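You operate a simulated robot arm through the tools that you are given. There is no shell and no other tool. Be economical: measure what you need, move in short steps, check, and stop when the job is done.

You run a simulated two-armed robot. Do the job below in one go: nothing can be reset, and whatever is moved stays where it is left.

## Task
Set the collar of plunger B by its card, then try the plunger.
Fine: lock the table first; clamp the collar again; plunger down, then up.

The check looks at the end state, three seconds after you hand in, the way a careful person would. Anything else that was tipped, shoved, dropped, spilled or broken makes it a failure.

## Robot
Two 7-joint arms with two-finger grippers on one trunk that stands fixed in place. Base frame: the origin is at the foot of the trunk, x ahead of it, y to its left, z up. Units: mm, degrees, N and s.
The left shoulder is at [26, 159, 1307], the right one opposite. With the tool pointing down near the work surface each hand reaches from about 100 to 660 mm from the base axis, measured 20 degrees to its own side. Payload 2.45 kg a hand.
The tool frame of a hand sits at the grasp point between the pads (the TCP): z along the fingers, y along the line on which they close. The tips reach 26 mm beyond it. Largest opening 96 mm; the body of the gripper starts 69 mm behind the TCP.
Orientation is that of the tool frame in the base frame, as [roll, pitch, yaw] about the fixed x, y, z axes, in that order (R = Rz(yaw) Ry(pitch) Rx(roll)). With the fingers straight down and closing along the base's y, the tool's x points along the base's -x, its y along +y and its z along -z.

## Interface
- The arms move only by the tool step_arm. It takes "left_plan", "right_plan" or both (then of equal length, played together; a hand with none holds still); each is one flat list of numbers, 7 for each row, row after row: the shift along the tool's x, y, z in units of 25 mm (1.0 is 25 mm), then the turn, a rotation vector about the tool's x, y, z in units of 8 degrees (1.0 is 8 degrees), then the finger opening in cm, from 0 to 9.6. In form: [x, y, z, ax, ay, az, gripper, x, y, z, ax, ay, az, gripper, ...]. A call has 1 to 12 rows; each row shifts and turns the commanded pose from where the row before left it, along the tool's axes as they then stand. A call with a number of a shift or a turn outside -1 to 1 is refused whole. Rows are played at 5 a second. More than 50 mm and 8.6 degrees between two rows, or a gripper value outside its range, and nothing of the call is played. Where a pose cannot be reached the arm comes as near as it can. A force on the tool above 90 N (or 10 N above the force at the start of the call, whichever is more), or a blocked arm, ends the call early, and 0.2 s more pass. The fingers move at their own pace and stop on an object; they squeeze with about 31 N. The grip force told is the motor's: it shows also when the fingers shut on nothing. Time passes only in rows, and 0.2 s behind the last, so rows that do not move let the fingers close. The reply holds the time, the measured pose of the TCP, the force on the tool along the base axes, the opening and the grip force, in the units named above and with some noise, with the torque about the TCP (base axes, N m) and any sound that the robot's microphone picked up.
- Cameras (640 x 400 px; columns grow to the right, rows downward): "scene" is now at [65.5, -34.2, 1787.3]; the picture's right is [-0.37, -0.93, -0.00], its down [-0.64, 0.26, -0.72] and it looks along [0.67, -0.27, -0.69] (base axes); focal length 322 px, centre (320, 200). "left" rides on the left gripper at [82, -3, -98] in its tool frame; the picture's right is [0.04, 1.00, 0.00], its down [-0.73, 0.03, -0.68] and it looks along [-0.68, 0.03, 0.73] (tool axes); focal length 256 px, centre (320, 200). "right" rides on the right gripper at [82, 3, -98] in its tool frame; the picture's right is [-0.04, 1.00, 0.00], its down [-0.73, -0.03, -0.68] and it looks along [-0.68, -0.03, 0.73] (tool axes); focal length 256 px, centre (320, 200). There is no depth. A picture from a camera that has moved, and an enlarged one, comes with that camera's place and axes in the base frame and with its lens.
- get_image(camera): a new picture of that camera. The clock stands still meanwhile.
- lift_body(by): slides the trunk up (or, below 0, down) by that many mm; the arms and the scene camera ride with it, the base frame stays. It gives what a move gives, with no picture.
- pan_tilt(pan, tilt): turns the head with the scene camera to pan (to the left, within 120 degrees either way) and tilt (down, from -29 to 69), counted from straight ahead of the robot. It gives what a move gives.
- enlarge(camera, box): a new picture of the part [left, top, right, bottom] of that camera's present view, enlarged. The clock stands still meanwhile.
- finish_job(): hands the job in; it is judged then, once.

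Work in short steps. Places have to be worked out from the pictures, the camera data and where the tool is seen: move nearer, look again, correct. Check each grasp and each placing, and mend what went wrong. You have 120 turns and 94 pictures in all, those below and enlarged ones among them. Open the grippers and draw the arms clear of the work before you hand the job in, unless the task says otherwise; then end with one line.

The tools are called by a JSON object that holds its "fn" and its "kwargs". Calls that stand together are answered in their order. step_arm: Moves the arms, as the interface text tells. Its arguments: {"type":"object","properties":{"left_plan":{"type":"array"},"right_plan":{"type":"array"}},"required":[]} The other tools are called the same way: lift_body (by) slides the trunk up or down; pan_tilt (pan, tilt) turns the head that bears the scene camera; get_image (camera) takes a picture; enlarge (camera, box) takes an enlarged picture of a part of a camera's view; finish_job () hands the job in.

At the start:

```text
t: 0.0
left_tcp_pos: [512.5, 60.7, 1492.4]
left_orientation: [180.0, 0.0, -179.8]
left_ft_force: [0.0, -0.1, 0.1]
left_ft_torque: [0.0, -0.01, 0.02]
left_grip_width: 95.8
left_finger_force: 0.1
right_tcp_pos: [493.6, -388.2, 1402.7]
right_orientation: [179.9, -0.1, 180.0]
right_ft_force: [0.7, 0.6, 0.5]
right_ft_torque: [-0.03, 0.01, -0.01]
right_grip_width: 95.7
right_finger_force: 0.1
trunk travel left (down, up): [-475.0, 92.0]
head pan, tilt: [-21.8, 43.3]
```

scene: 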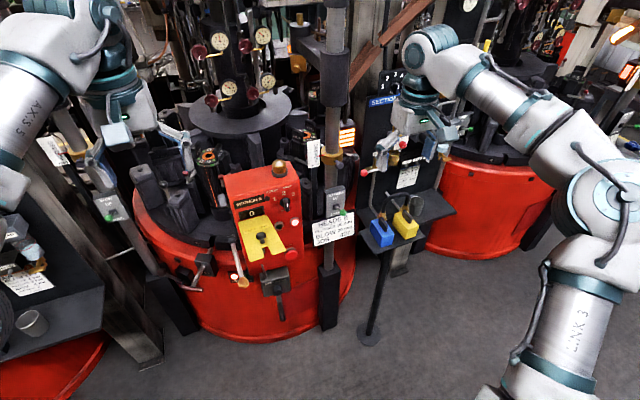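
right: 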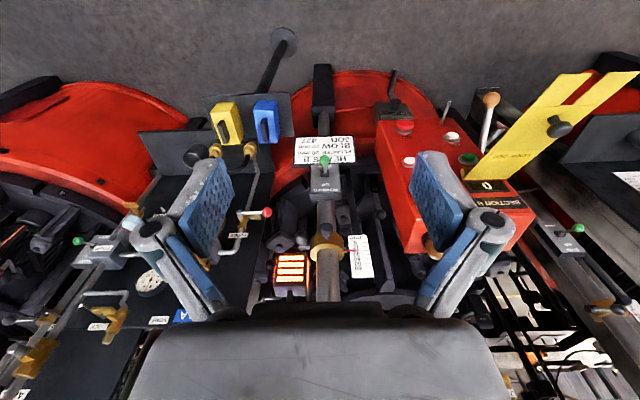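
left: 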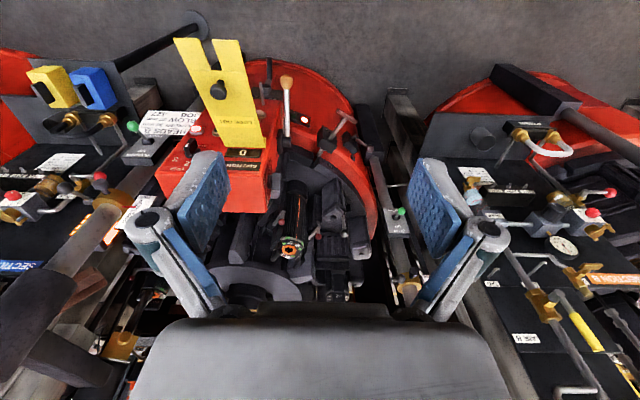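

The pictures show a red machine with cards and a plunger shaft next to it. I enlarge the main parts to read the cards.

{"fn": "enlarge", "kwargs": {"camera": "scene", "box": [200, 130, 380, 340]}}

{"fn": "enlarge", "kwargs": {"camera": "right", "box": [240, 100, 400, 300]}}

{"fn": "enlarge", "kwargs": {"camera": "left", "box": [130, 30, 430, 300]}}

```text
1.90 times, centred on (290, 235) of scene
camera zoom: at [65.5, -34.2, 1787.3], right [-0.37, -0.93, 0.0], down [-0.64, 0.26, -0.72], along [0.67, -0.27, -0.69], focal length 613 px, centre (377, 133)
```

zoom: 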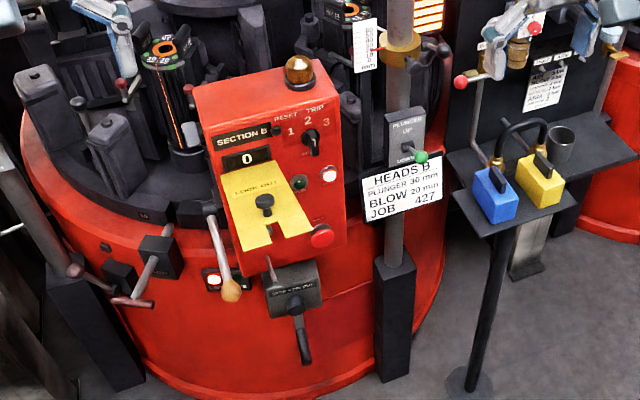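

```text
2.00 times, centred on (320, 200) of right
camera zoom: at [410.4, -385.7, 1500.3], right [0.04, 1.0, 0.0], down [0.73, -0.03, 0.68], along [0.68, -0.03, -0.73], focal length 512 px, centre (320, 200)
```

zoom: 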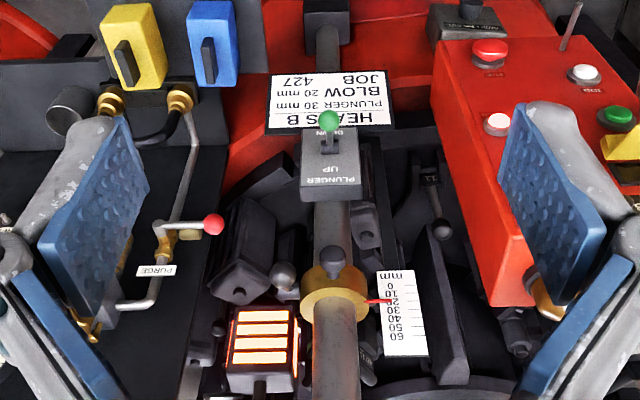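

```text
1.48 times, centred on (280, 165) of left
camera zoom: at [430.3, 56.8, 1590.7], right [-0.04, 1.0, 0.0], down [0.73, 0.03, 0.68], along [0.68, 0.03, -0.73], focal length 379 px, centre (379, 252)
```

zoom: 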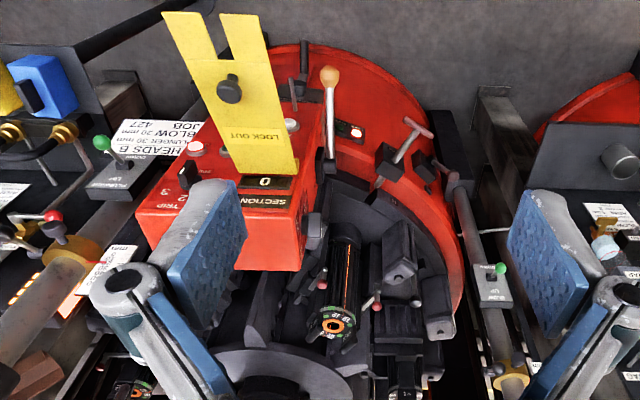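

The card says plunger 30 mm, with the pointer on the scale near 15–20. I need the labels on the lever box and the rim, so I zoom in further.

{"fn": "enlarge", "kwargs": {"camera": "scene", "box": [220, 230, 320, 325]}}

{"fn": "enlarge", "kwargs": {"camera": "scene", "box": [290, 110, 370, 250]}}

{"fn": "enlarge", "kwargs": {"camera": "scene", "box": [130, 170, 260, 310]}}

{"fn": "enlarge", "kwargs": {"camera": "right", "box": [290, 150, 390, 290]}}

```text
4.21 times, centred on (270, 278) of scene
camera zoom: at [65.5, -34.2, 1787.3], right [-0.37, -0.93, 0.0], down [-0.64, 0.26, -0.72], along [0.67, -0.27, -0.69], focal length 1356 px, centre (530, -126)
```

zoom: 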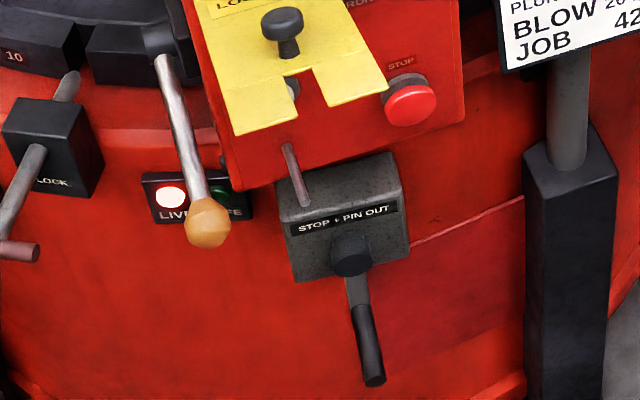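

```text
2.86 times, centred on (330, 180) of scene
camera zoom: at [65.5, -34.2, 1787.3], right [-0.37, -0.93, 0.0], down [-0.64, 0.26, -0.72], along [0.67, -0.27, -0.69], focal length 920 px, centre (291, 257)
```

zoom: 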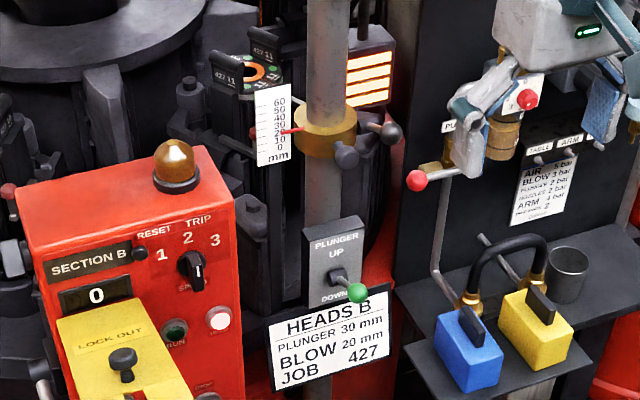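

```text
2.86 times, centred on (195, 240) of scene
camera zoom: at [65.5, -34.2, 1787.3], right [-0.37, -0.93, 0.0], down [-0.64, 0.26, -0.72], along [0.67, -0.27, -0.69], focal length 920 px, centre (677, 86)
```

zoom: 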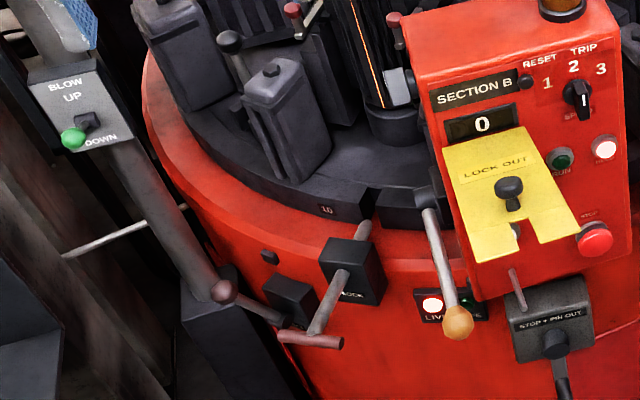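

```text
2.86 times, centred on (340, 220) of right
camera zoom: at [410.4, -385.7, 1500.3], right [0.04, 1.0, 0.0], down [0.73, -0.03, 0.68], along [0.68, -0.03, -0.73], focal length 731 px, centre (263, 143)
```

zoom: 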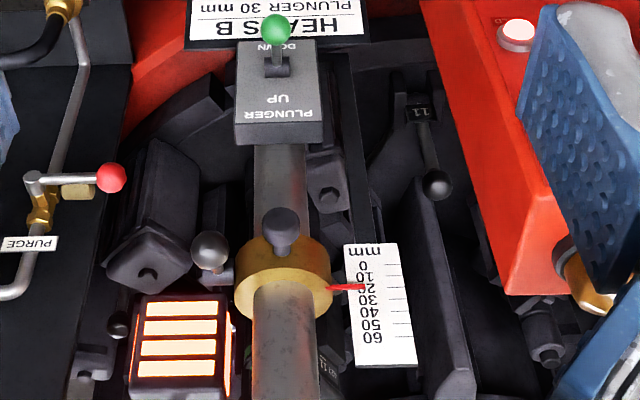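

Triangulating from the two hand cameras and the scene camera, I put the collar at about (835,-390,1175), the lock T-handle at about (814,167,749), and the red box front at x≥700. The arms are clear at x≈500, so I lower the trunk to see and reach better.

{"fn": "lift_body", "kwargs": {"by": -250}}

{"fn": "pan_tilt", "kwargs": {"pan": -10, "tilt": 35}}

{"fn": "get_image", "kwargs": {"camera": "scene"}}

{"fn": "get_image", "kwargs": {"camera": "right"}}

{"fn": "get_image", "kwargs": {"camera": "left"}}

```text
t: 2.6
left_tcp_pos: [506.6, 61.6, 1244.1]
left_orientation: [-179.9, 0.3, -179.9]
left_ft_force: [0.5, 1.1, 1.5]
left_ft_torque: [-0.01, -0.03, -0.02]
left_grip_width: 96.1
left_finger_force: 0.0
right_tcp_pos: [487.3, -386.6, 1156.6]
right_orientation: [179.9, 0.2, 180.0]
right_ft_force: [0.4, -0.4, -0.2]
right_ft_torque: [0.01, -0.01, -0.02]
right_grip_width: 96.0
right_finger_force: 0.1
trunk travel left (down, up): [-225.0, 342.0]
head pan, tilt: [-21.8, 43.3]
```

```text
t: 3.3
left_tcp_pos: [507.8, 62.3, 1244.6]
left_orientation: [179.9, 0.1, -179.8]
left_ft_force: [-0.7, 0.2, -0.9]
left_ft_torque: [0.0, -0.02, 0.0]
left_grip_width: 96.0
left_finger_force: 0.1
right_tcp_pos: [487.4, -386.8, 1155.8]
right_orientation: [180.0, 0.1, -179.9]
right_ft_force: [-0.4, -0.2, -1.0]
right_ft_torque: [-0.01, 0.0, -0.04]
right_grip_width: 96.2
right_finger_force: 0.1
trunk travel left (down, up): [-225.0, 342.0]
head pan, tilt: [-10.0, 35.0]
```

```text
83 pictures are left
camera scene: at [172.0, -18.1, 1547.0], right [-0.17, -0.98, 0.0], down [-0.57, 0.1, -0.82], along [0.8, -0.14, -0.58], focal length 322 px, centre (320, 200)
```

scene: 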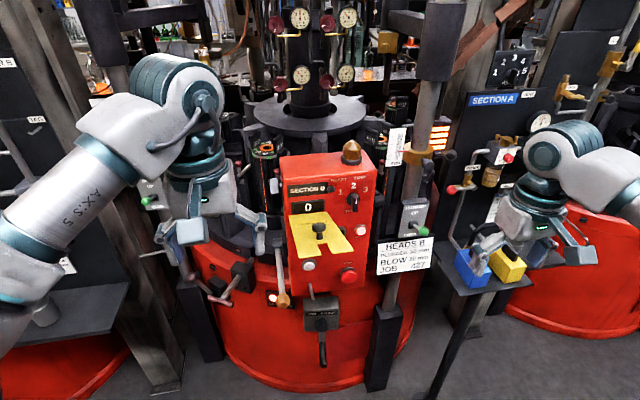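

```text
82 pictures are left
camera right: at [406.1, -383.9, 1252.3], right [0.04, 1.0, 0.0], down [0.73, -0.03, 0.68], along [0.68, -0.03, -0.73], focal length 256 px, centre (320, 200)
```

right: 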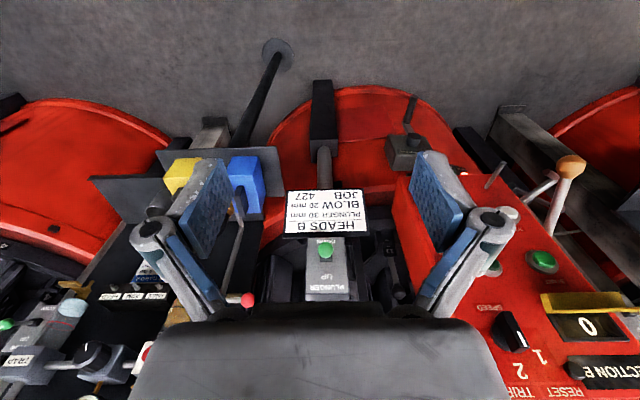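

```text
81 pictures are left
camera left: at [425.9, 58.7, 1342.5], right [-0.04, 1.0, 0.0], down [0.73, 0.03, 0.68], along [0.68, 0.03, -0.73], focal length 256 px, centre (320, 200)
```

left: 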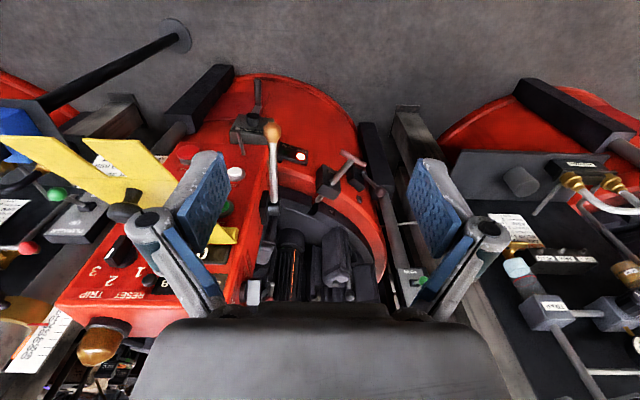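

I zoom the lowered scene view on the collar, the plunger valve and the lock.

{"fn": "enlarge", "kwargs": {"camera": "scene", "box": [375, 115, 475, 280]}}

{"fn": "enlarge", "kwargs": {"camera": "scene", "box": [185, 215, 305, 315]}}

{"fn": "enlarge", "kwargs": {"camera": "scene", "box": [275, 160, 385, 370]}}

{"fn": "enlarge", "kwargs": {"camera": "left", "box": [225, 70, 425, 320]}}

```text
2.42 times, centred on (425, 198) of scene
camera zoom: at [172.0, -18.1, 1547.0], right [-0.17, -0.98, 0.0], down [-0.57, 0.1, -0.82], along [0.8, -0.14, -0.58], focal length 780 px, centre (66, 206)
```

zoom: 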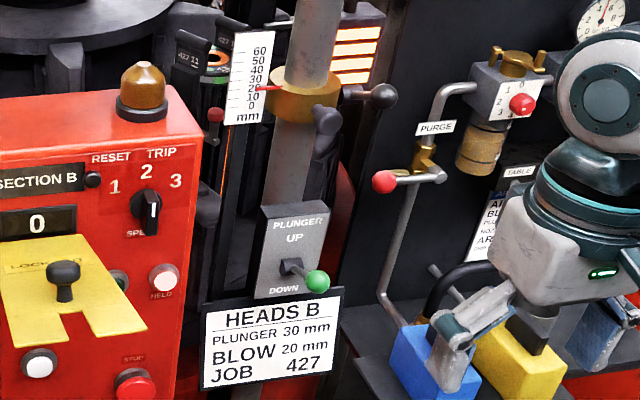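

```text
4.00 times, centred on (245, 265) of scene
camera zoom: at [172.0, -18.1, 1547.0], right [-0.17, -0.98, 0.0], down [-0.57, 0.1, -0.82], along [0.8, -0.14, -0.58], focal length 1288 px, centre (620, -60)
```

zoom: 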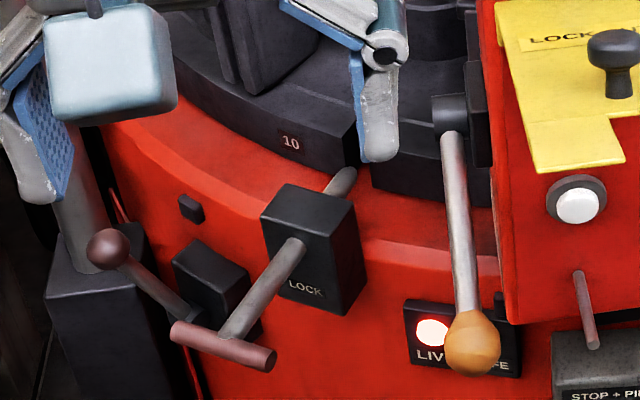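

```text
1.90 times, centred on (330, 265) of scene
camera zoom: at [172.0, -18.1, 1547.0], right [-0.17, -0.98, 0.0], down [-0.57, 0.1, -0.82], along [0.8, -0.14, -0.58], focal length 613 px, centre (301, 76)
```

zoom: 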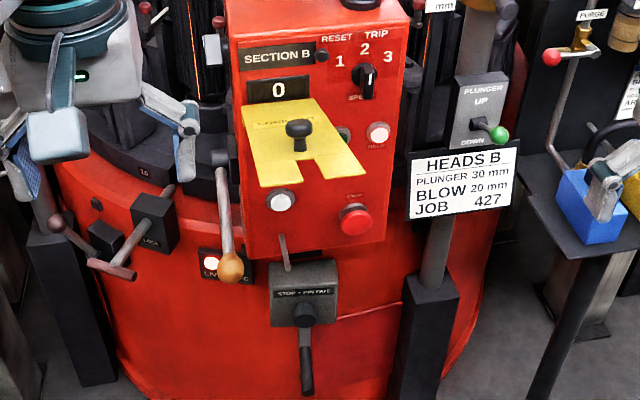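

```text
1.60 times, centred on (325, 195) of left
camera zoom: at [425.9, 58.7, 1342.5], right [-0.04, 1.0, 0.0], down [0.73, 0.03, 0.68], along [0.68, 0.03, -0.73], focal length 410 px, centre (312, 208)
```

zoom: 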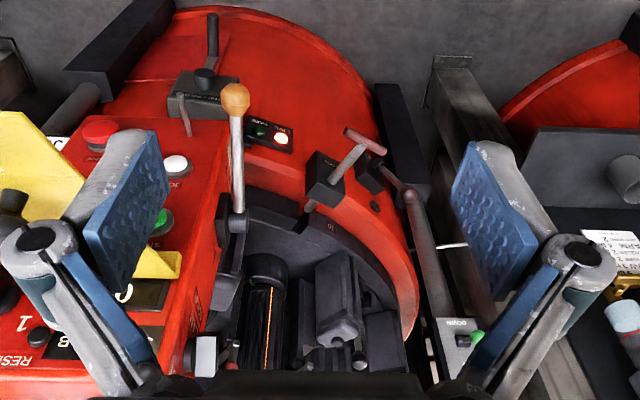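

The T-handle marked LOCK at about (820,169,742) is drawn out; its pin runs inward along roughly (0.87,-0.5,0). I lower the trunk further, then bring the left hand near with the fingers closed and tilted forward for a closer look.

{"fn": "lift_body", "kwargs": {"by": -200}}

{"fn": "step_arm", "kwargs": {"left_plan": [-0.8, 0.86, 0, 0, 0, 0, 0, -0.8, 0.86, 0, 0, 0, 0, 0, -0.8, 0.86, 0, 0, 0, 0, 0, -0.8, 0.86, 0, 0, 0, 0, 0, -0.8, 0.86, 0, 0, 0, 0, 0, 0, 0, 0, 0, -0.94, 0, 0, 0, 0, 0, 0, -0.94, 0, 0, 0, 0, 0, 0, -0.94, 0, 0, 0, 0, 0, 0, -0.94, 0, 0, 0, 0, 0, 0, -0.94, 0, 0, 0, 0, 0, 0, -0.94, 0, 0]}}

{"fn": "get_image", "kwargs": {"camera": "left"}}

{"fn": "get_image", "kwargs": {"camera": "scene"}}

```text
t: 5.5
left_tcp_pos: [505.6, 62.9, 1045.4]
left_orientation: [-179.8, 0.3, -179.8]
left_ft_force: [0.1, -0.5, 0.2]
left_ft_torque: [0.03, -0.04, 0.01]
left_grip_width: 96.0
left_finger_force: 0.1
right_tcp_pos: [486.1, -386.8, 957.3]
right_orientation: [-180.0, 0.2, -179.9]
right_ft_force: [0.0, -0.1, 0.1]
right_ft_torque: [0.0, 0.0, -0.02]
right_grip_width: 96.0
right_finger_force: 0.0
trunk travel left (down, up): [-25.0, 542.0]
head pan, tilt: [-10.0, 35.0]
```

```text
t: 7.9
left_tcp_pos: [606.9, 170.5, 1042.9]
left_orientation: [-179.9, 45.4, -179.9]
left_ft_force: [0.1, 0.0, -1.4]
left_ft_torque: [-0.01, -0.01, -0.02]
left_grip_width: 0.0
left_finger_force: 28.1
right_tcp_pos: [488.0, -386.6, 955.2]
right_orientation: [180.0, 0.1, -179.9]
right_ft_force: [0.1, 0.5, -0.1]
right_ft_torque: [-0.03, -0.01, 0.0]
right_grip_width: 96.1
right_finger_force: 0.0
trunk travel left (down, up): [-25.0, 542.0]
head pan, tilt: [-10.0, 35.0]
```

```text
76 pictures are left
camera left: at [479.6, 166.7, 1054.7], right [-0.03, 1.0, -0.03], down [0.03, 0.03, 1.0], along [1.0, 0.03, -0.03], focal length 256 px, centre (320, 200)
```

left: 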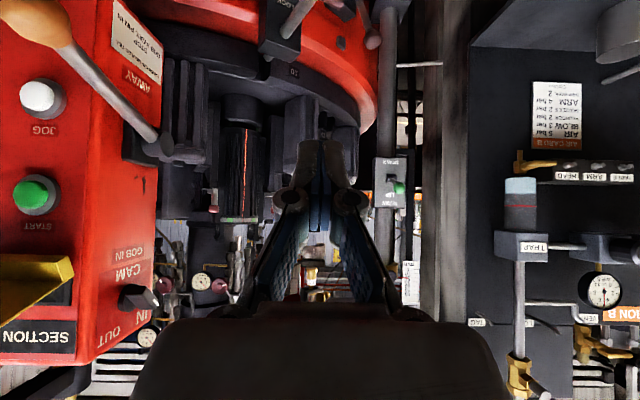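

```text
75 pictures are left
camera scene: at [397.9, -15.7, 1299.2], right [-0.17, -0.98, 0.0], down [-0.57, 0.1, -0.82], along [0.8, -0.14, -0.58], focal length 322 px, centre (320, 200)
```

scene: 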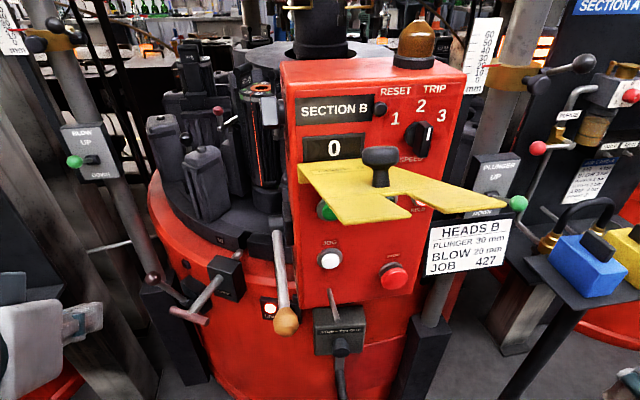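

The left camera shows writing on the side of the red box, and the scene view now shows the lock and plunger parts well. I read the labels.

{"fn": "enlarge", "kwargs": {"camera": "left", "box": [0, 0, 170, 110]}}

{"fn": "enlarge", "kwargs": {"camera": "scene", "box": [130, 220, 300, 340]}}

{"fn": "enlarge", "kwargs": {"camera": "scene", "box": [430, 10, 640, 220]}}

```text
3.64 times, centred on (85, 55) of left
camera zoom: at [479.6, 166.7, 1054.7], right [-0.03, 1.0, -0.03], down [0.03, 0.03, 1.0], along [1.0, 0.03, -0.03], focal length 931 px, centre (1174, 727)
```

zoom: 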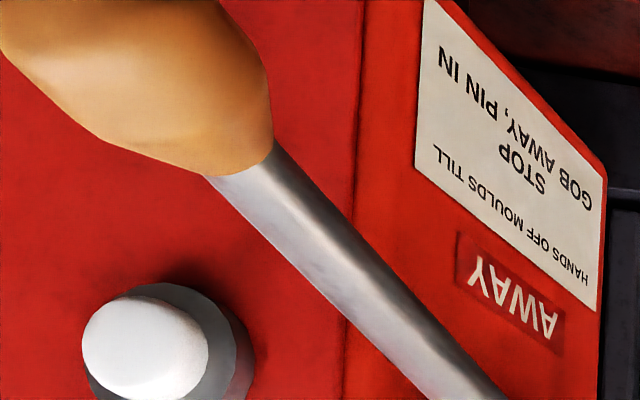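

```text
3.33 times, centred on (215, 280) of scene
camera zoom: at [397.9, -15.7, 1299.2], right [-0.17, -0.98, 0.0], down [-0.57, 0.1, -0.82], along [0.8, -0.14, -0.58], focal length 1073 px, centre (670, -67)
```

zoom: 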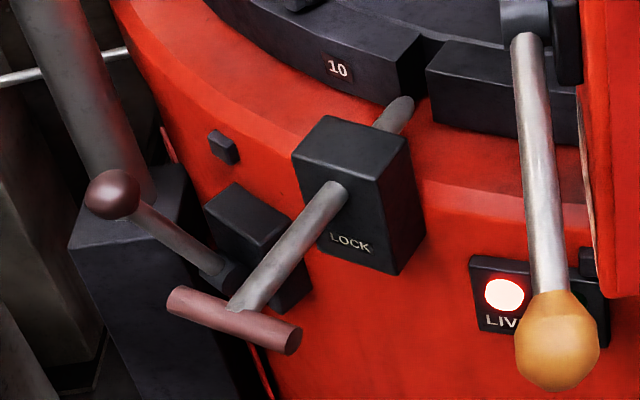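

```text
1.90 times, centred on (535, 115) of scene
camera zoom: at [397.9, -15.7, 1299.2], right [-0.17, -0.98, 0.0], down [-0.57, 0.1, -0.82], along [0.8, -0.14, -0.58], focal length 613 px, centre (-90, 362)
```

zoom: 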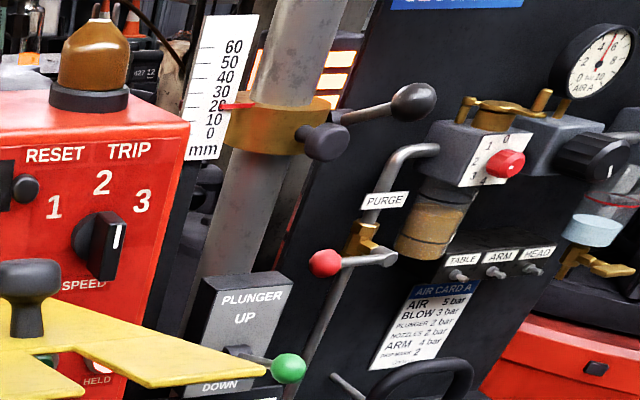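

The label says "STOP, GOB AWAY, PIN IN", so the T-handle is the table lock pin, at T≈(819,170,742) with axis (0.88,-0.475,0). I turn the left hand to face along that axis.

{"fn": "step_arm", "kwargs": {"left_plan": [0, 0, 0, 0.6275, 0, 0.6275, 0, 0, 0, 0, 0.6275, 0, 0.6275, 0, 0, 0, 0, 0.6275, 0, 0.6275, 0, 0, 0, 0, 0.6275, 0, 0.6275, 0, 0, 0, 0, 0, -0.94, 0, 0, 0, 0, 0, 0, -0.94, 0, 0, 0, 0, 0, 0, -0.94, 0, 0, 0, 0, 0, 0, -0.94, 0, 0, 0, 0, 0, 0, 0, 0, 0]}}

```text
t: 9.9
left_tcp_pos: [607.9, 171.3, 1045.0]
left_orientation: [179.5, 75.5, 151.2]
left_ft_force: [0.1, -0.8, 0.2]
left_ft_torque: [0.01, -0.04, -0.04]
left_grip_width: 0.2
left_finger_force: 28.7
right_tcp_pos: [487.6, -385.8, 954.6]
right_orientation: [-179.9, 0.1, -179.8]
right_ft_force: [0.0, -0.4, 0.8]
right_ft_torque: [0.02, -0.01, 0.01]
right_grip_width: 96.0
right_finger_force: 0.1
trunk travel left (down, up): [-25.0, 542.0]
head pan, tilt: [-10.0, 35.0]
```

The orientation is as wanted. I move to the spot about 50 mm short of the T-handle.

{"fn": "step_arm", "kwargs": {"left_plan": [0.81, 0.333, 0.611, 0, 0, 0, 0, 0.81, 0.333, 0.611, 0, 0, 0, 0, 0.81, 0.333, 0.611, 0, 0, 0, 0, 0.81, 0.333, 0.611, 0, 0, 0, 0, 0.81, 0.333, 0.611, 0, 0, 0, 0, 0.81, 0.333, 0.611, 0, 0, 0, 0, 0.81, 0.333, 0.611, 0, 0, 0, 0, 0.81, 0.333, 0.611, 0, 0, 0, 0, 0.81, 0.333, 0.611, 0, 0, 0, 0, 0.81, 0.333, 0.611, 0, 0, 0, 0, 0.81, 0.333, 0.611, 0, 0, 0, 0, 0.81, 0.333, 0.611, 0, 0, 0, 0]}}

{"fn": "enlarge", "kwargs": {"camera": "scene", "box": [60, 200, 320, 380]}}

{"fn": "get_image", "kwargs": {"camera": "left"}}

```text
t: 12.5
left_tcp_pos: [757.7, 203.1, 760.3]
left_orientation: [179.7, 75.4, 151.4]
left_ft_force: [-0.1, 0.2, 0.5]
left_ft_torque: [0.01, 0.02, 0.03]
left_grip_width: 0.0
left_finger_force: 29.0
right_tcp_pos: [488.5, -386.9, 954.5]
right_orientation: [-179.9, 0.1, -179.9]
right_ft_force: [-0.2, 0.5, -0.1]
right_ft_torque: [0.02, 0.0, -0.04]
right_grip_width: 95.8
right_finger_force: 0.0
trunk travel left (down, up): [-25.0, 542.0]
head pan, tilt: [-10.0, 35.0]
```

```text
2.22 times, centred on (190, 290) of scene
camera zoom: at [398.9, -15.3, 1298.8], right [-0.17, -0.98, 0.0], down [-0.57, 0.1, -0.81], along [0.8, -0.14, -0.58], focal length 715 px, centre (609, 0)
```

zoom: 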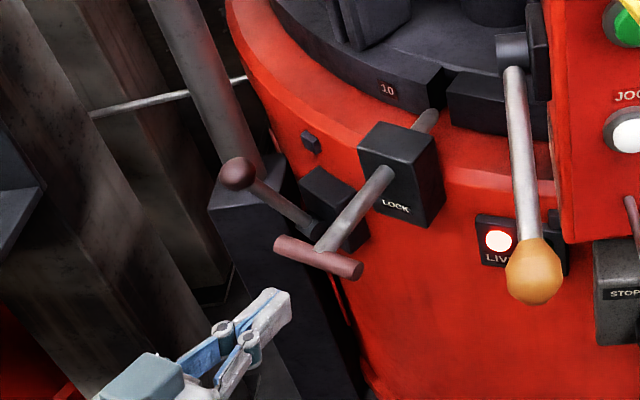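

```text
70 pictures are left
camera left: at [653.9, 254.7, 707.9], right [0.46, 0.88, -0.04], down [-0.4, 0.25, 0.88], along [0.79, -0.39, 0.47], focal length 256 px, centre (320, 200)
```

left: 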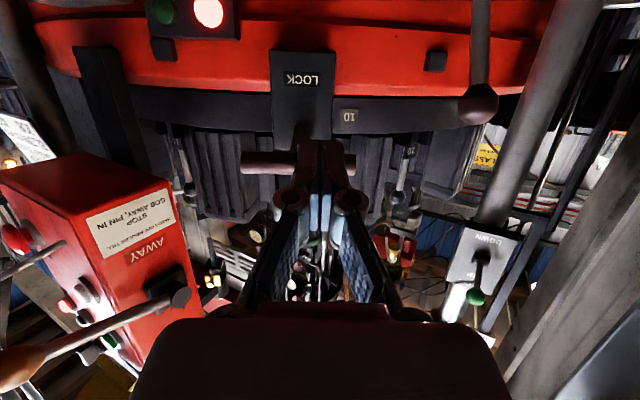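

From both views, I refine the T-bar to about (801,163,767). I shift the hand 14 mm sideways and 14 mm up, then creep forward to near contact.

{"fn": "step_arm", "kwargs": {"left_plan": [-0.28, -0.28, 0, 0, 0, 0, 0, -0.28, -0.28, 0, 0, 0, 0, 0, -0.1, 0, 0.35, 0, 0, 0, 0, -0.1, 0, 0.35, 0, 0, 0, 0]}}

{"fn": "enlarge", "kwargs": {"camera": "scene", "box": [110, 220, 270, 340]}}

{"fn": "get_image", "kwargs": {"camera": "left"}}

```text
t: 13.5
left_tcp_pos: [768.4, 180.3, 776.9]
left_orientation: [179.6, 75.5, 151.3]
left_ft_force: [0.2, 0.8, 0.4]
left_ft_torque: [-0.02, -0.01, -0.01]
left_grip_width: 0.0
left_finger_force: 29.2
right_tcp_pos: [488.2, -387.2, 955.2]
right_orientation: [180.0, 0.1, -179.9]
right_ft_force: [-0.9, -0.3, 0.0]
right_ft_torque: [0.01, -0.02, 0.01]
right_grip_width: 96.0
right_finger_force: 0.0
trunk travel left (down, up): [-25.0, 542.0]
head pan, tilt: [-10.0, 35.0]
```

```text
3.33 times, centred on (190, 280) of scene
camera zoom: at [398.4, -15.8, 1299.0], right [-0.17, -0.98, 0.0], down [-0.57, 0.1, -0.82], along [0.8, -0.14, -0.58], focal length 1073 px, centre (753, -67)
```

zoom: 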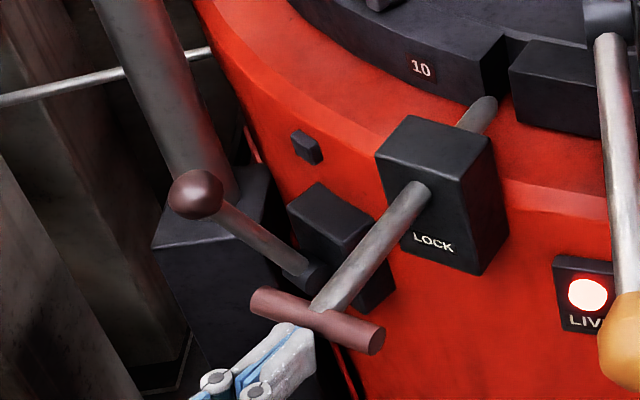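

```text
68 pictures are left
camera left: at [666.2, 232.6, 723.1], right [0.47, 0.88, -0.04], down [-0.4, 0.25, 0.88], along [0.79, -0.4, 0.47], focal length 256 px, centre (320, 200)
```

left: 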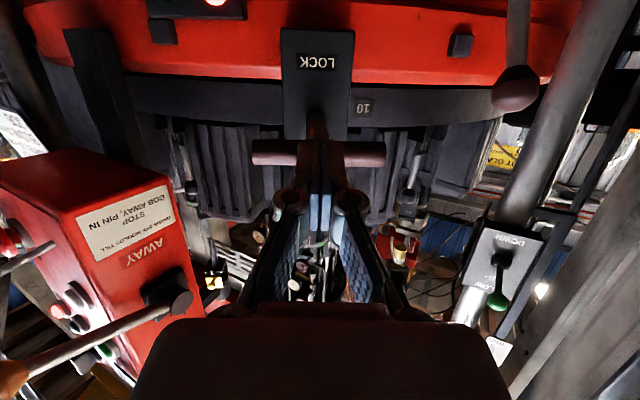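

The fingertips are now centred on the T-bar and almost touching. I push along the pin axis in 8 mm rows.

{"fn": "step_arm", "kwargs": {"left_plan": [-0.083, 0, 0.31, 0, 0, 0, 0, -0.083, 0, 0.31, 0, 0, 0, 0, -0.083, 0, 0.31, 0, 0, 0, 0, -0.083, 0, 0.31, 0, 0, 0, 0, -0.083, 0, 0.31, 0, 0, 0, 0]}}

{"fn": "enlarge", "kwargs": {"camera": "scene", "box": [110, 220, 300, 340]}}

```text
t: 14.7
left_tcp_pos: [805.5, 162.8, 776.3]
left_orientation: [179.6, 75.3, 151.3]
left_ft_force: [-9.0, 1.9, -1.9]
left_ft_torque: [0.02, 0.03, -0.09]
left_grip_width: 0.0
left_finger_force: 28.5
right_tcp_pos: [486.7, -386.3, 956.0]
right_orientation: [-179.9, 0.1, -179.9]
right_ft_force: [-0.4, 0.0, 0.4]
right_ft_torque: [0.08, 0.0, -0.02]
right_grip_width: 96.3
right_finger_force: 0.1
trunk travel left (down, up): [-25.0, 542.0]
head pan, tilt: [-10.0, 35.0]
```

```text
3.33 times, centred on (205, 280) of scene
camera zoom: at [397.3, -15.1, 1299.3], right [-0.17, -0.98, 0.0], down [-0.57, 0.1, -0.82], along [0.8, -0.14, -0.58], focal length 1073 px, centre (703, -67)
```

zoom: 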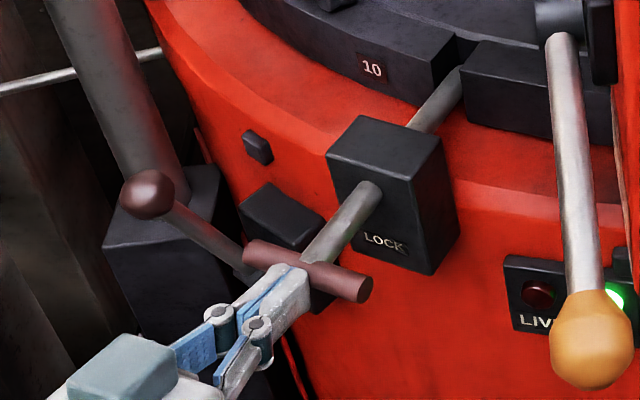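

The SAFE light is lit green and the pin is entering the slot. I push a little further to seat it fully.

{"fn": "step_arm", "kwargs": {"left_plan": [-0.05, 0, 0.19, 0, 0, 0, 0, -0.05, 0, 0.19, 0, 0, 0, 0, -0.05, 0, 0.19, 0, 0, 0, 0, -0.05, 0, 0.19, 0, 0, 0, 0]}}

{"fn": "enlarge", "kwargs": {"camera": "scene", "box": [110, 220, 300, 340]}}

```text
t: 15.3
left_tcp_pos: [808.8, 163.6, 778.3]
left_orientation: [180.0, 75.3, 151.7]
left_ft_force: [-69.4, 37.2, -2.3]
left_ft_torque: [0.05, 0.56, -0.1]
left_grip_width: 5.9
left_finger_force: 28.4
right_tcp_pos: [477.8, -384.3, 963.6]
right_orientation: [-179.5, 0.7, 179.9]
right_ft_force: [0.5, 0.1, -0.5]
right_ft_torque: [0.01, 0.02, 0.0]
right_grip_width: 96.1
right_finger_force: 0.0
trunk travel left (down, up): [-25.0, 542.0]
head pan, tilt: [-10.0, 35.0]
stopped in row 3 (left hand): the force on the tool passed its limit at 99 N (the readings are from after the stop); the commanded pose is now the measured one
```

```text
3.33 times, centred on (205, 280) of scene
camera zoom: at [387.3, -2.5, 1302.6], right [-0.17, -0.99, 0.01], down [-0.56, 0.09, -0.82], along [0.81, -0.15, -0.57], focal length 1073 px, centre (703, -67)
```

zoom: 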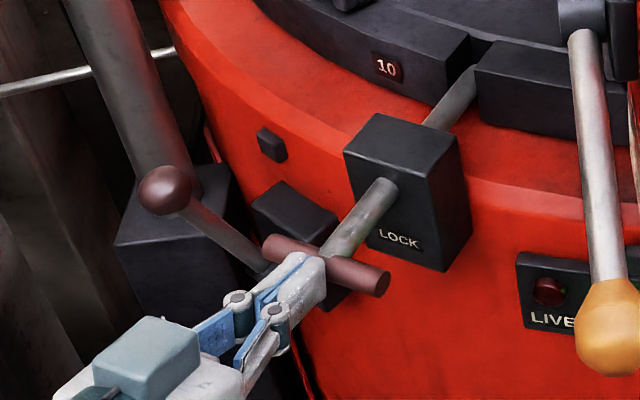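

The pin hit its end stop, so it is seated. I back straight off along the axis.

{"fn": "step_arm", "kwargs": {"left_plan": [0.05, 0, -0.2, 0, 0, 0, 0, 0.1, 0, -0.4, 0, 0, 0, 0, 0.15, 0, -0.6, 0, 0, 0, 0, 0.2, 0, -0.8, 0, 0, 0, 0, 0.2, 0, -0.8, 0, 0, 0, 0]}}

{"fn": "enlarge", "kwargs": {"camera": "scene", "box": [110, 200, 310, 340]}}

```text
t: 16.5
left_tcp_pos: [750.2, 191.0, 777.2]
left_orientation: [179.6, 75.2, 151.1]
left_ft_force: [0.0, -0.8, -0.4]
left_ft_torque: [0.01, -0.01, -0.01]
left_grip_width: 0.0
left_finger_force: 28.0
right_tcp_pos: [483.3, -388.8, 957.9]
right_orientation: [-179.9, 0.4, -180.0]
right_ft_force: [0.4, -0.4, 0.0]
right_ft_torque: [0.0, -0.01, -0.03]
right_grip_width: 95.9
right_finger_force: 0.1
trunk travel left (down, up): [-25.0, 542.0]
head pan, tilt: [-10.0, 35.0]
```

```text
2.86 times, centred on (210, 270) of scene
camera zoom: at [397.8, -12.9, 1299.3], right [-0.17, -0.98, 0.0], down [-0.57, 0.1, -0.82], along [0.8, -0.14, -0.58], focal length 920 px, centre (634, 0)
```

zoom: 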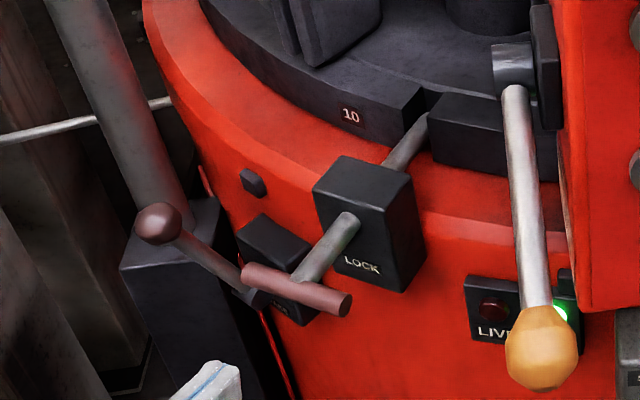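

The pin stays in and SAFE is lit. The ball lever's small block also carries a label, so I look at it.

{"fn": "enlarge", "kwargs": {"camera": "scene", "box": [150, 260, 230, 320]}}

{"fn": "get_image", "kwargs": {"camera": "left"}}

```text
6.67 times, centred on (190, 290) of scene
camera zoom: at [397.8, -12.9, 1299.3], right [-0.17, -0.98, 0.0], down [-0.57, 0.1, -0.82], along [0.8, -0.14, -0.58], focal length 2146 px, centre (1187, -400)
```

zoom: 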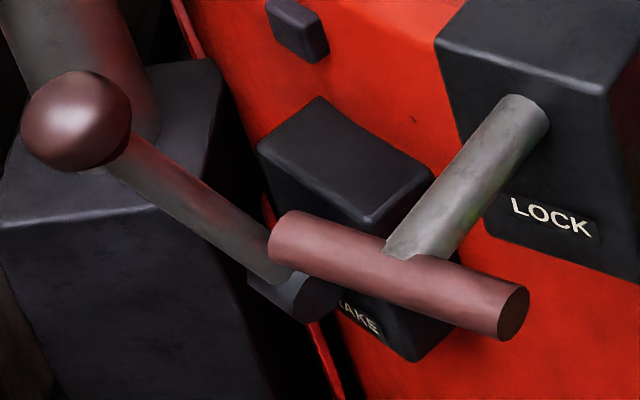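

```text
63 pictures are left
camera left: at [647.4, 242.6, 724.2], right [0.47, 0.88, -0.04], down [-0.4, 0.25, 0.88], along [0.79, -0.4, 0.47], focal length 256 px, centre (320, 200)
```

left: 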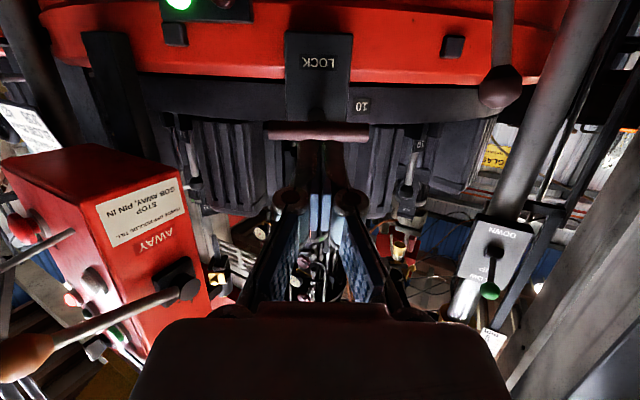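

The lock is done and the other one is the brake, which I leave alone. I draw the left hand back and raise the trunk to work on the collar.

{"fn": "step_arm", "kwargs": {"left_plan": [0, 0, -1, 0, 0, 0, 0, 0, 0, -1, 0, 0, 0, 0, 0, 0, -1, 0, 0, 0, 0, 0, 0, -1, 0, 0, 0, 0, 0, 0, -1, 0, 0, 0, 0]}}

{"fn": "lift_body", "kwargs": {"by": 250}}

{"fn": "step_arm", "kwargs": {"right_plan": [-0.8, 0, -0.8, 0, -0.94, 0, 9.6, 0, 0, 0, 0, -0.94, 0, 9.6, 0, 0, 0, 0, -0.94, 0, 9.6, 0, 0, 0, 0, -0.94, 0, 9.6, 0, 0, 0, 0, -0.94, 0, 9.6, 0, 0, 0, 0, -0.94, 0, 9.6]}}

{"fn": "get_image", "kwargs": {"camera": "right"}}

{"fn": "get_image", "kwargs": {"camera": "scene"}}

```text
t: 17.7
left_tcp_pos: [643.4, 245.1, 810.9]
left_orientation: [179.3, 75.2, 150.9]
left_ft_force: [0.3, 0.5, -0.2]
left_ft_torque: [-0.01, -0.03, 0.01]
left_grip_width: 0.0
left_finger_force: 28.9
right_tcp_pos: [484.7, -389.4, 957.7]
right_orientation: [179.9, 0.4, -180.0]
right_ft_force: [0.3, 0.1, -0.6]
right_ft_torque: [0.0, 0.01, 0.01]
right_grip_width: 95.9
right_finger_force: 0.1
trunk travel left (down, up): [-25.0, 542.0]
head pan, tilt: [-10.0, 35.0]
```

```text
t: 20.3
left_tcp_pos: [642.4, 248.6, 1060.4]
left_orientation: [179.6, 75.1, 151.3]
left_ft_force: [-0.1, 0.0, -0.3]
left_ft_torque: [0.01, -0.02, 0.03]
left_grip_width: 0.0
left_finger_force: 28.6
right_tcp_pos: [486.1, -388.9, 1206.7]
right_orientation: [-179.8, 0.3, 180.0]
right_ft_force: [-0.2, 0.0, 1.2]
right_ft_torque: [-0.01, 0.03, 0.01]
right_grip_width: 95.7
right_finger_force: 0.1
trunk travel left (down, up): [-275.0, 292.0]
head pan, tilt: [-10.0, 35.0]
```

```text
t: 21.7
left_tcp_pos: [641.0, 246.6, 1060.5]
left_orientation: [179.4, 75.1, 150.8]
left_ft_force: [-0.1, -0.5, -1.1]
left_ft_torque: [0.02, -0.01, 0.03]
left_grip_width: 0.0
left_finger_force: 29.3
right_tcp_pos: [503.1, -388.4, 1228.1]
right_orientation: [-179.9, 45.6, -180.0]
right_ft_force: [-0.1, 0.2, -0.5]
right_ft_torque: [0.01, 0.01, 0.02]
right_grip_width: 95.9
right_finger_force: 0.1
trunk travel left (down, up): [-275.0, 292.0]
head pan, tilt: [-10.0, 35.0]
```

```text
62 pictures are left
camera right: at [376.5, -385.2, 1237.9], right [0.03, 1.0, 0.03], down [0.03, -0.03, 1.0], along [1.0, -0.03, -0.03], focal length 256 px, centre (320, 200)
```

right: 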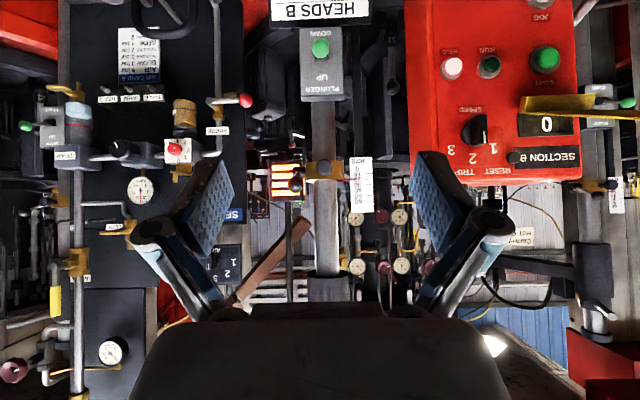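

```text
61 pictures are left
camera scene: at [134.0, -16.3, 1599.3], right [-0.17, -0.98, 0.0], down [-0.57, 0.1, -0.82], along [0.81, -0.14, -0.58], focal length 322 px, centre (320, 200)
```

scene: 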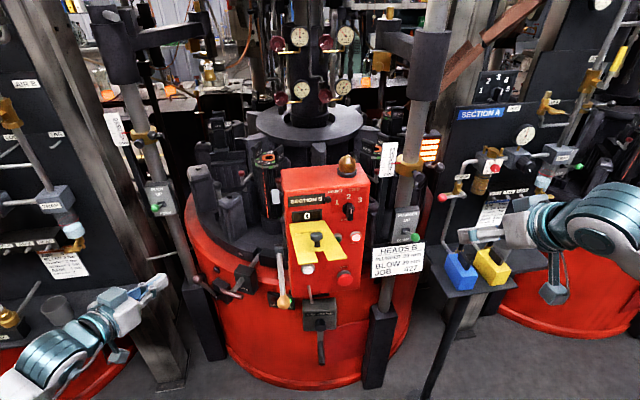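

The right hand camera now looks straight at the collar. I enlarge that.

{"fn": "enlarge", "kwargs": {"camera": "right", "box": [260, 90, 400, 230]}}

{"fn": "enlarge", "kwargs": {"camera": "scene", "box": [365, 130, 445, 260]}}

```text
2.86 times, centred on (330, 160) of right
camera zoom: at [376.5, -385.2, 1237.9], right [0.03, 1.0, 0.03], down [0.03, -0.03, 1.0], along [1.0, -0.03, -0.03], focal length 731 px, centre (291, 314)
```

zoom: 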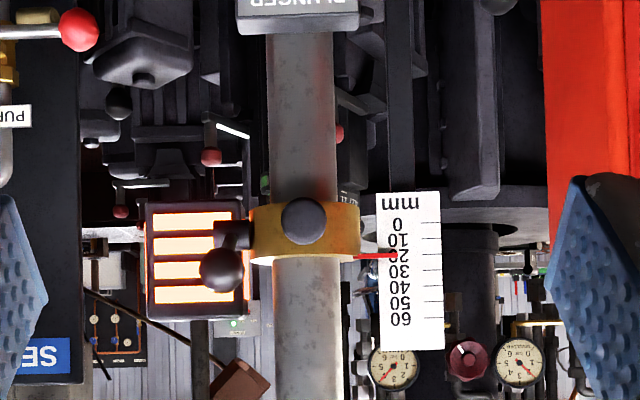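

```text
3.08 times, centred on (405, 195) of scene
camera zoom: at [134.0, -16.3, 1599.3], right [-0.17, -0.98, 0.0], down [-0.57, 0.1, -0.82], along [0.81, -0.14, -0.58], focal length 991 px, centre (58, 215)
```

zoom: 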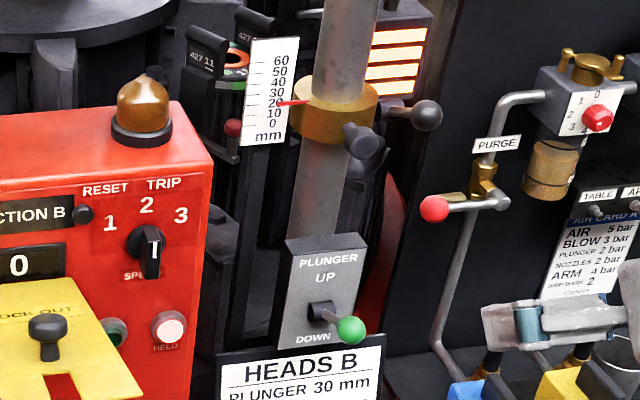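

The pointer reads 20 mm. A ball lever sits at about (789,-436,1197) on the collar's right side, and a knob at the front at about (793,-389,1170). I move the right hand nearer, a bit above and to the right, to see how they work.

{"fn": "step_arm", "kwargs": {"right_plan": [-0.844, -0.347, 0.26, 0, 0, 0, 3, -0.844, -0.347, 0.26, 0, 0, 0, 3, -0.844, -0.347, 0.26, 0, 0, 0, 3, -0.844, -0.347, 0.26, 0, 0, 0, 3, -0.844, -0.347, 0.26, 0, 0, 0, 3, -0.844, -0.347, 0.26, 0, 0, 0, 3]}}

{"fn": "enlarge", "kwargs": {"camera": "right", "box": [250, 40, 450, 180]}}

{"fn": "enlarge", "kwargs": {"camera": "scene", "box": [90, 100, 190, 220]}}

```text
t: 23.1
left_tcp_pos: [642.1, 247.9, 1059.2]
left_orientation: [179.6, 75.1, 151.0]
left_ft_force: [1.2, -0.1, 0.3]
left_ft_torque: [0.02, -0.01, 0.03]
left_grip_width: 0.0
left_finger_force: 28.3
right_tcp_pos: [625.0, -441.6, 1288.4]
right_orientation: [-179.9, 45.4, -179.9]
right_ft_force: [0.5, -0.1, 0.4]
right_ft_torque: [0.0, 0.02, 0.04]
right_grip_width: 30.0
right_finger_force: 0.1
trunk travel left (down, up): [-275.0, 292.0]
head pan, tilt: [-10.0, 35.0]
```

```text
2.86 times, centred on (350, 110) of right
camera zoom: at [497.5, -437.7, 1299.0], right [0.03, 1.0, 0.03], down [0.03, -0.03, 1.0], along [1.0, -0.03, -0.03], focal length 731 px, centre (234, 457)
```

zoom: 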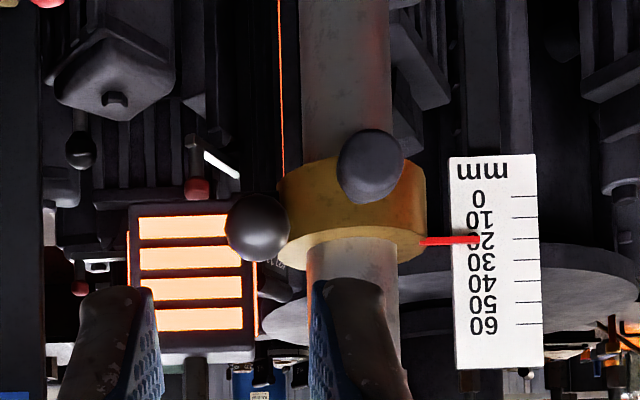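

```text
3.33 times, centred on (140, 160) of scene
camera zoom: at [136.9, -15.1, 1599.0], right [-0.17, -0.98, 0.0], down [-0.57, 0.1, -0.82], along [0.8, -0.14, -0.58], focal length 1073 px, centre (920, 333)
```

zoom: 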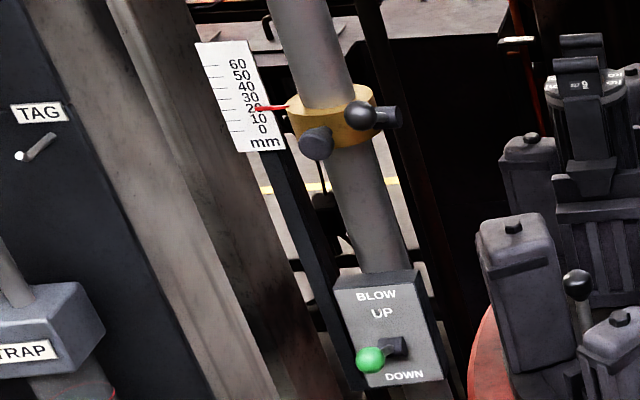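

I read the lever as turning about a hub at about (835,-436,1174) whose axis runs sideways; it points toward the robot and slightly up, with its ball at (789,-434,1198). BLOW is already at 20. I bring the right hand to 60 mm short of the ball with the fingers opened 38 mm.

{"fn": "step_arm", "kwargs": {"right_plan": [-0.41, 0.06, 0.866, 0, 0, 0, 3.8, -0.41, 0.06, 0.866, 0, 0, 0, 3.8, -0.41, 0.06, 0.866, 0, 0, 0, 3.8, -0.41, 0.06, 0.866, 0, 0, 0, 3.8, -0.41, 0.06, 0.866, 0, 0, 0, 3.8]}}

{"fn": "get_image", "kwargs": {"camera": "right"}}

{"fn": "enlarge", "kwargs": {"camera": "scene", "box": [370, 100, 530, 220]}}

```text
t: 24.3
left_tcp_pos: [643.1, 248.5, 1058.8]
left_orientation: [179.6, 75.1, 151.2]
left_ft_force: [-0.8, -1.2, -0.2]
left_ft_torque: [0.02, 0.05, 0.02]
left_grip_width: 0.0
left_finger_force: 29.1
right_tcp_pos: [733.7, -425.1, 1257.6]
right_orientation: [-178.9, 45.6, -178.1]
right_ft_force: [0.0, -1.0, -0.2]
right_ft_torque: [0.0, 0.01, -0.01]
right_grip_width: 37.6
right_finger_force: 0.1
right hand out of reach, approached as far as the arm can: row 5
trunk travel left (down, up): [-275.0, 292.0]
head pan, tilt: [-10.0, 35.0]
```

```text
56 pictures are left
camera right: at [606.1, -423.6, 1268.4], right [0.01, 1.0, 0.01], down [0.03, -0.02, 1.0], along [1.0, -0.01, -0.03], focal length 256 px, centre (320, 200)
```

right: 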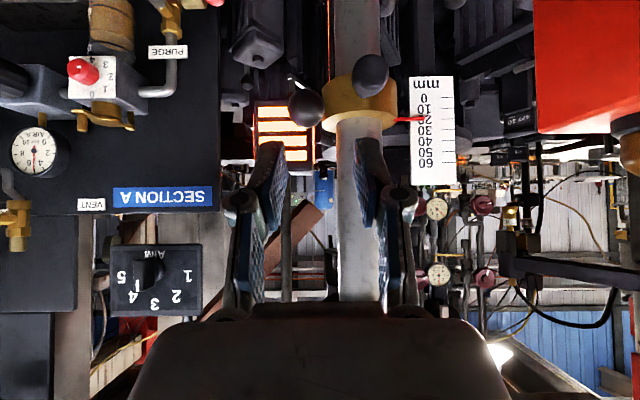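

```text
3.33 times, centred on (450, 160) of scene
camera zoom: at [138.6, -13.9, 1598.8], right [-0.17, -0.98, 0.0], down [-0.57, 0.1, -0.82], along [0.8, -0.14, -0.58], focal length 1073 px, centre (-113, 333)
```

zoom: 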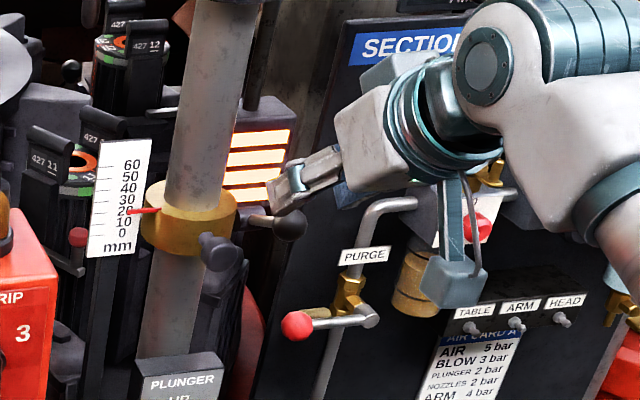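

The right arm is at its reach limit at this trunk height. I draw back, lower the trunk (which also brings the shoulders forward), and check the new geometry.

{"fn": "step_arm", "kwargs": {"right_plan": [0.95, 0, -0.95, 0, 0, 0, 3.8, 0.95, 0, -0.95, 0, 0, 0, 3.8, 0.95, 0, -0.95, 0, 0, 0, 3.8]}}

{"fn": "lift_body", "kwargs": {"by": -130}}

{"fn": "get_image", "kwargs": {"camera": "scene"}}

```text
t: 25.1
left_tcp_pos: [641.8, 247.9, 1061.3]
left_orientation: [179.2, 75.2, 150.7]
left_ft_force: [0.7, 0.3, 0.0]
left_ft_torque: [0.01, -0.01, 0.01]
left_grip_width: 0.1
left_finger_force: 28.8
right_tcp_pos: [631.0, -433.7, 1249.6]
right_orientation: [-180.0, 45.5, 180.0]
right_ft_force: [0.2, 0.1, 0.0]
right_ft_torque: [0.01, -0.04, 0.01]
right_grip_width: 37.9
right_finger_force: 0.2
trunk travel left (down, up): [-275.0, 292.0]
head pan, tilt: [-10.0, 35.0]
```

```text
t: 26.7
left_tcp_pos: [642.0, 247.7, 932.5]
left_orientation: [179.0, 75.1, 150.6]
left_ft_force: [-0.2, 0.3, 0.8]
left_ft_torque: [0.01, -0.03, -0.02]
left_grip_width: 0.0
left_finger_force: 29.4
right_tcp_pos: [631.1, -433.2, 1121.5]
right_orientation: [180.0, 45.7, 180.0]
right_ft_force: [0.3, -0.3, 0.1]
right_ft_torque: [-0.02, 0.02, -0.01]
right_grip_width: 38.2
right_finger_force: 0.1
trunk travel left (down, up): [-145.0, 422.0]
head pan, tilt: [-10.0, 35.0]
```

```text
54 pictures are left
camera scene: at [248.3, -15.4, 1458.2], right [-0.17, -0.98, 0.0], down [-0.57, 0.1, -0.82], along [0.8, -0.14, -0.58], focal length 322 px, centre (320, 200)
```

scene: 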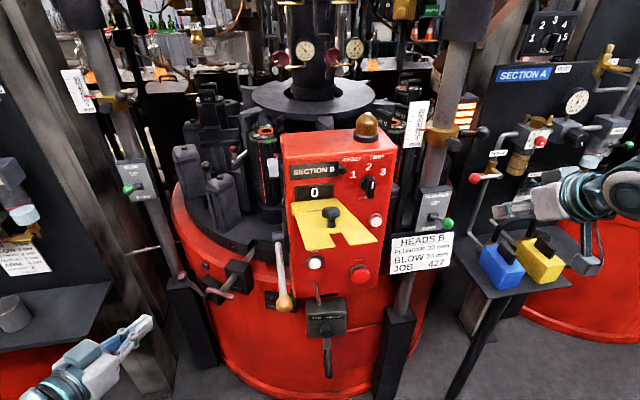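

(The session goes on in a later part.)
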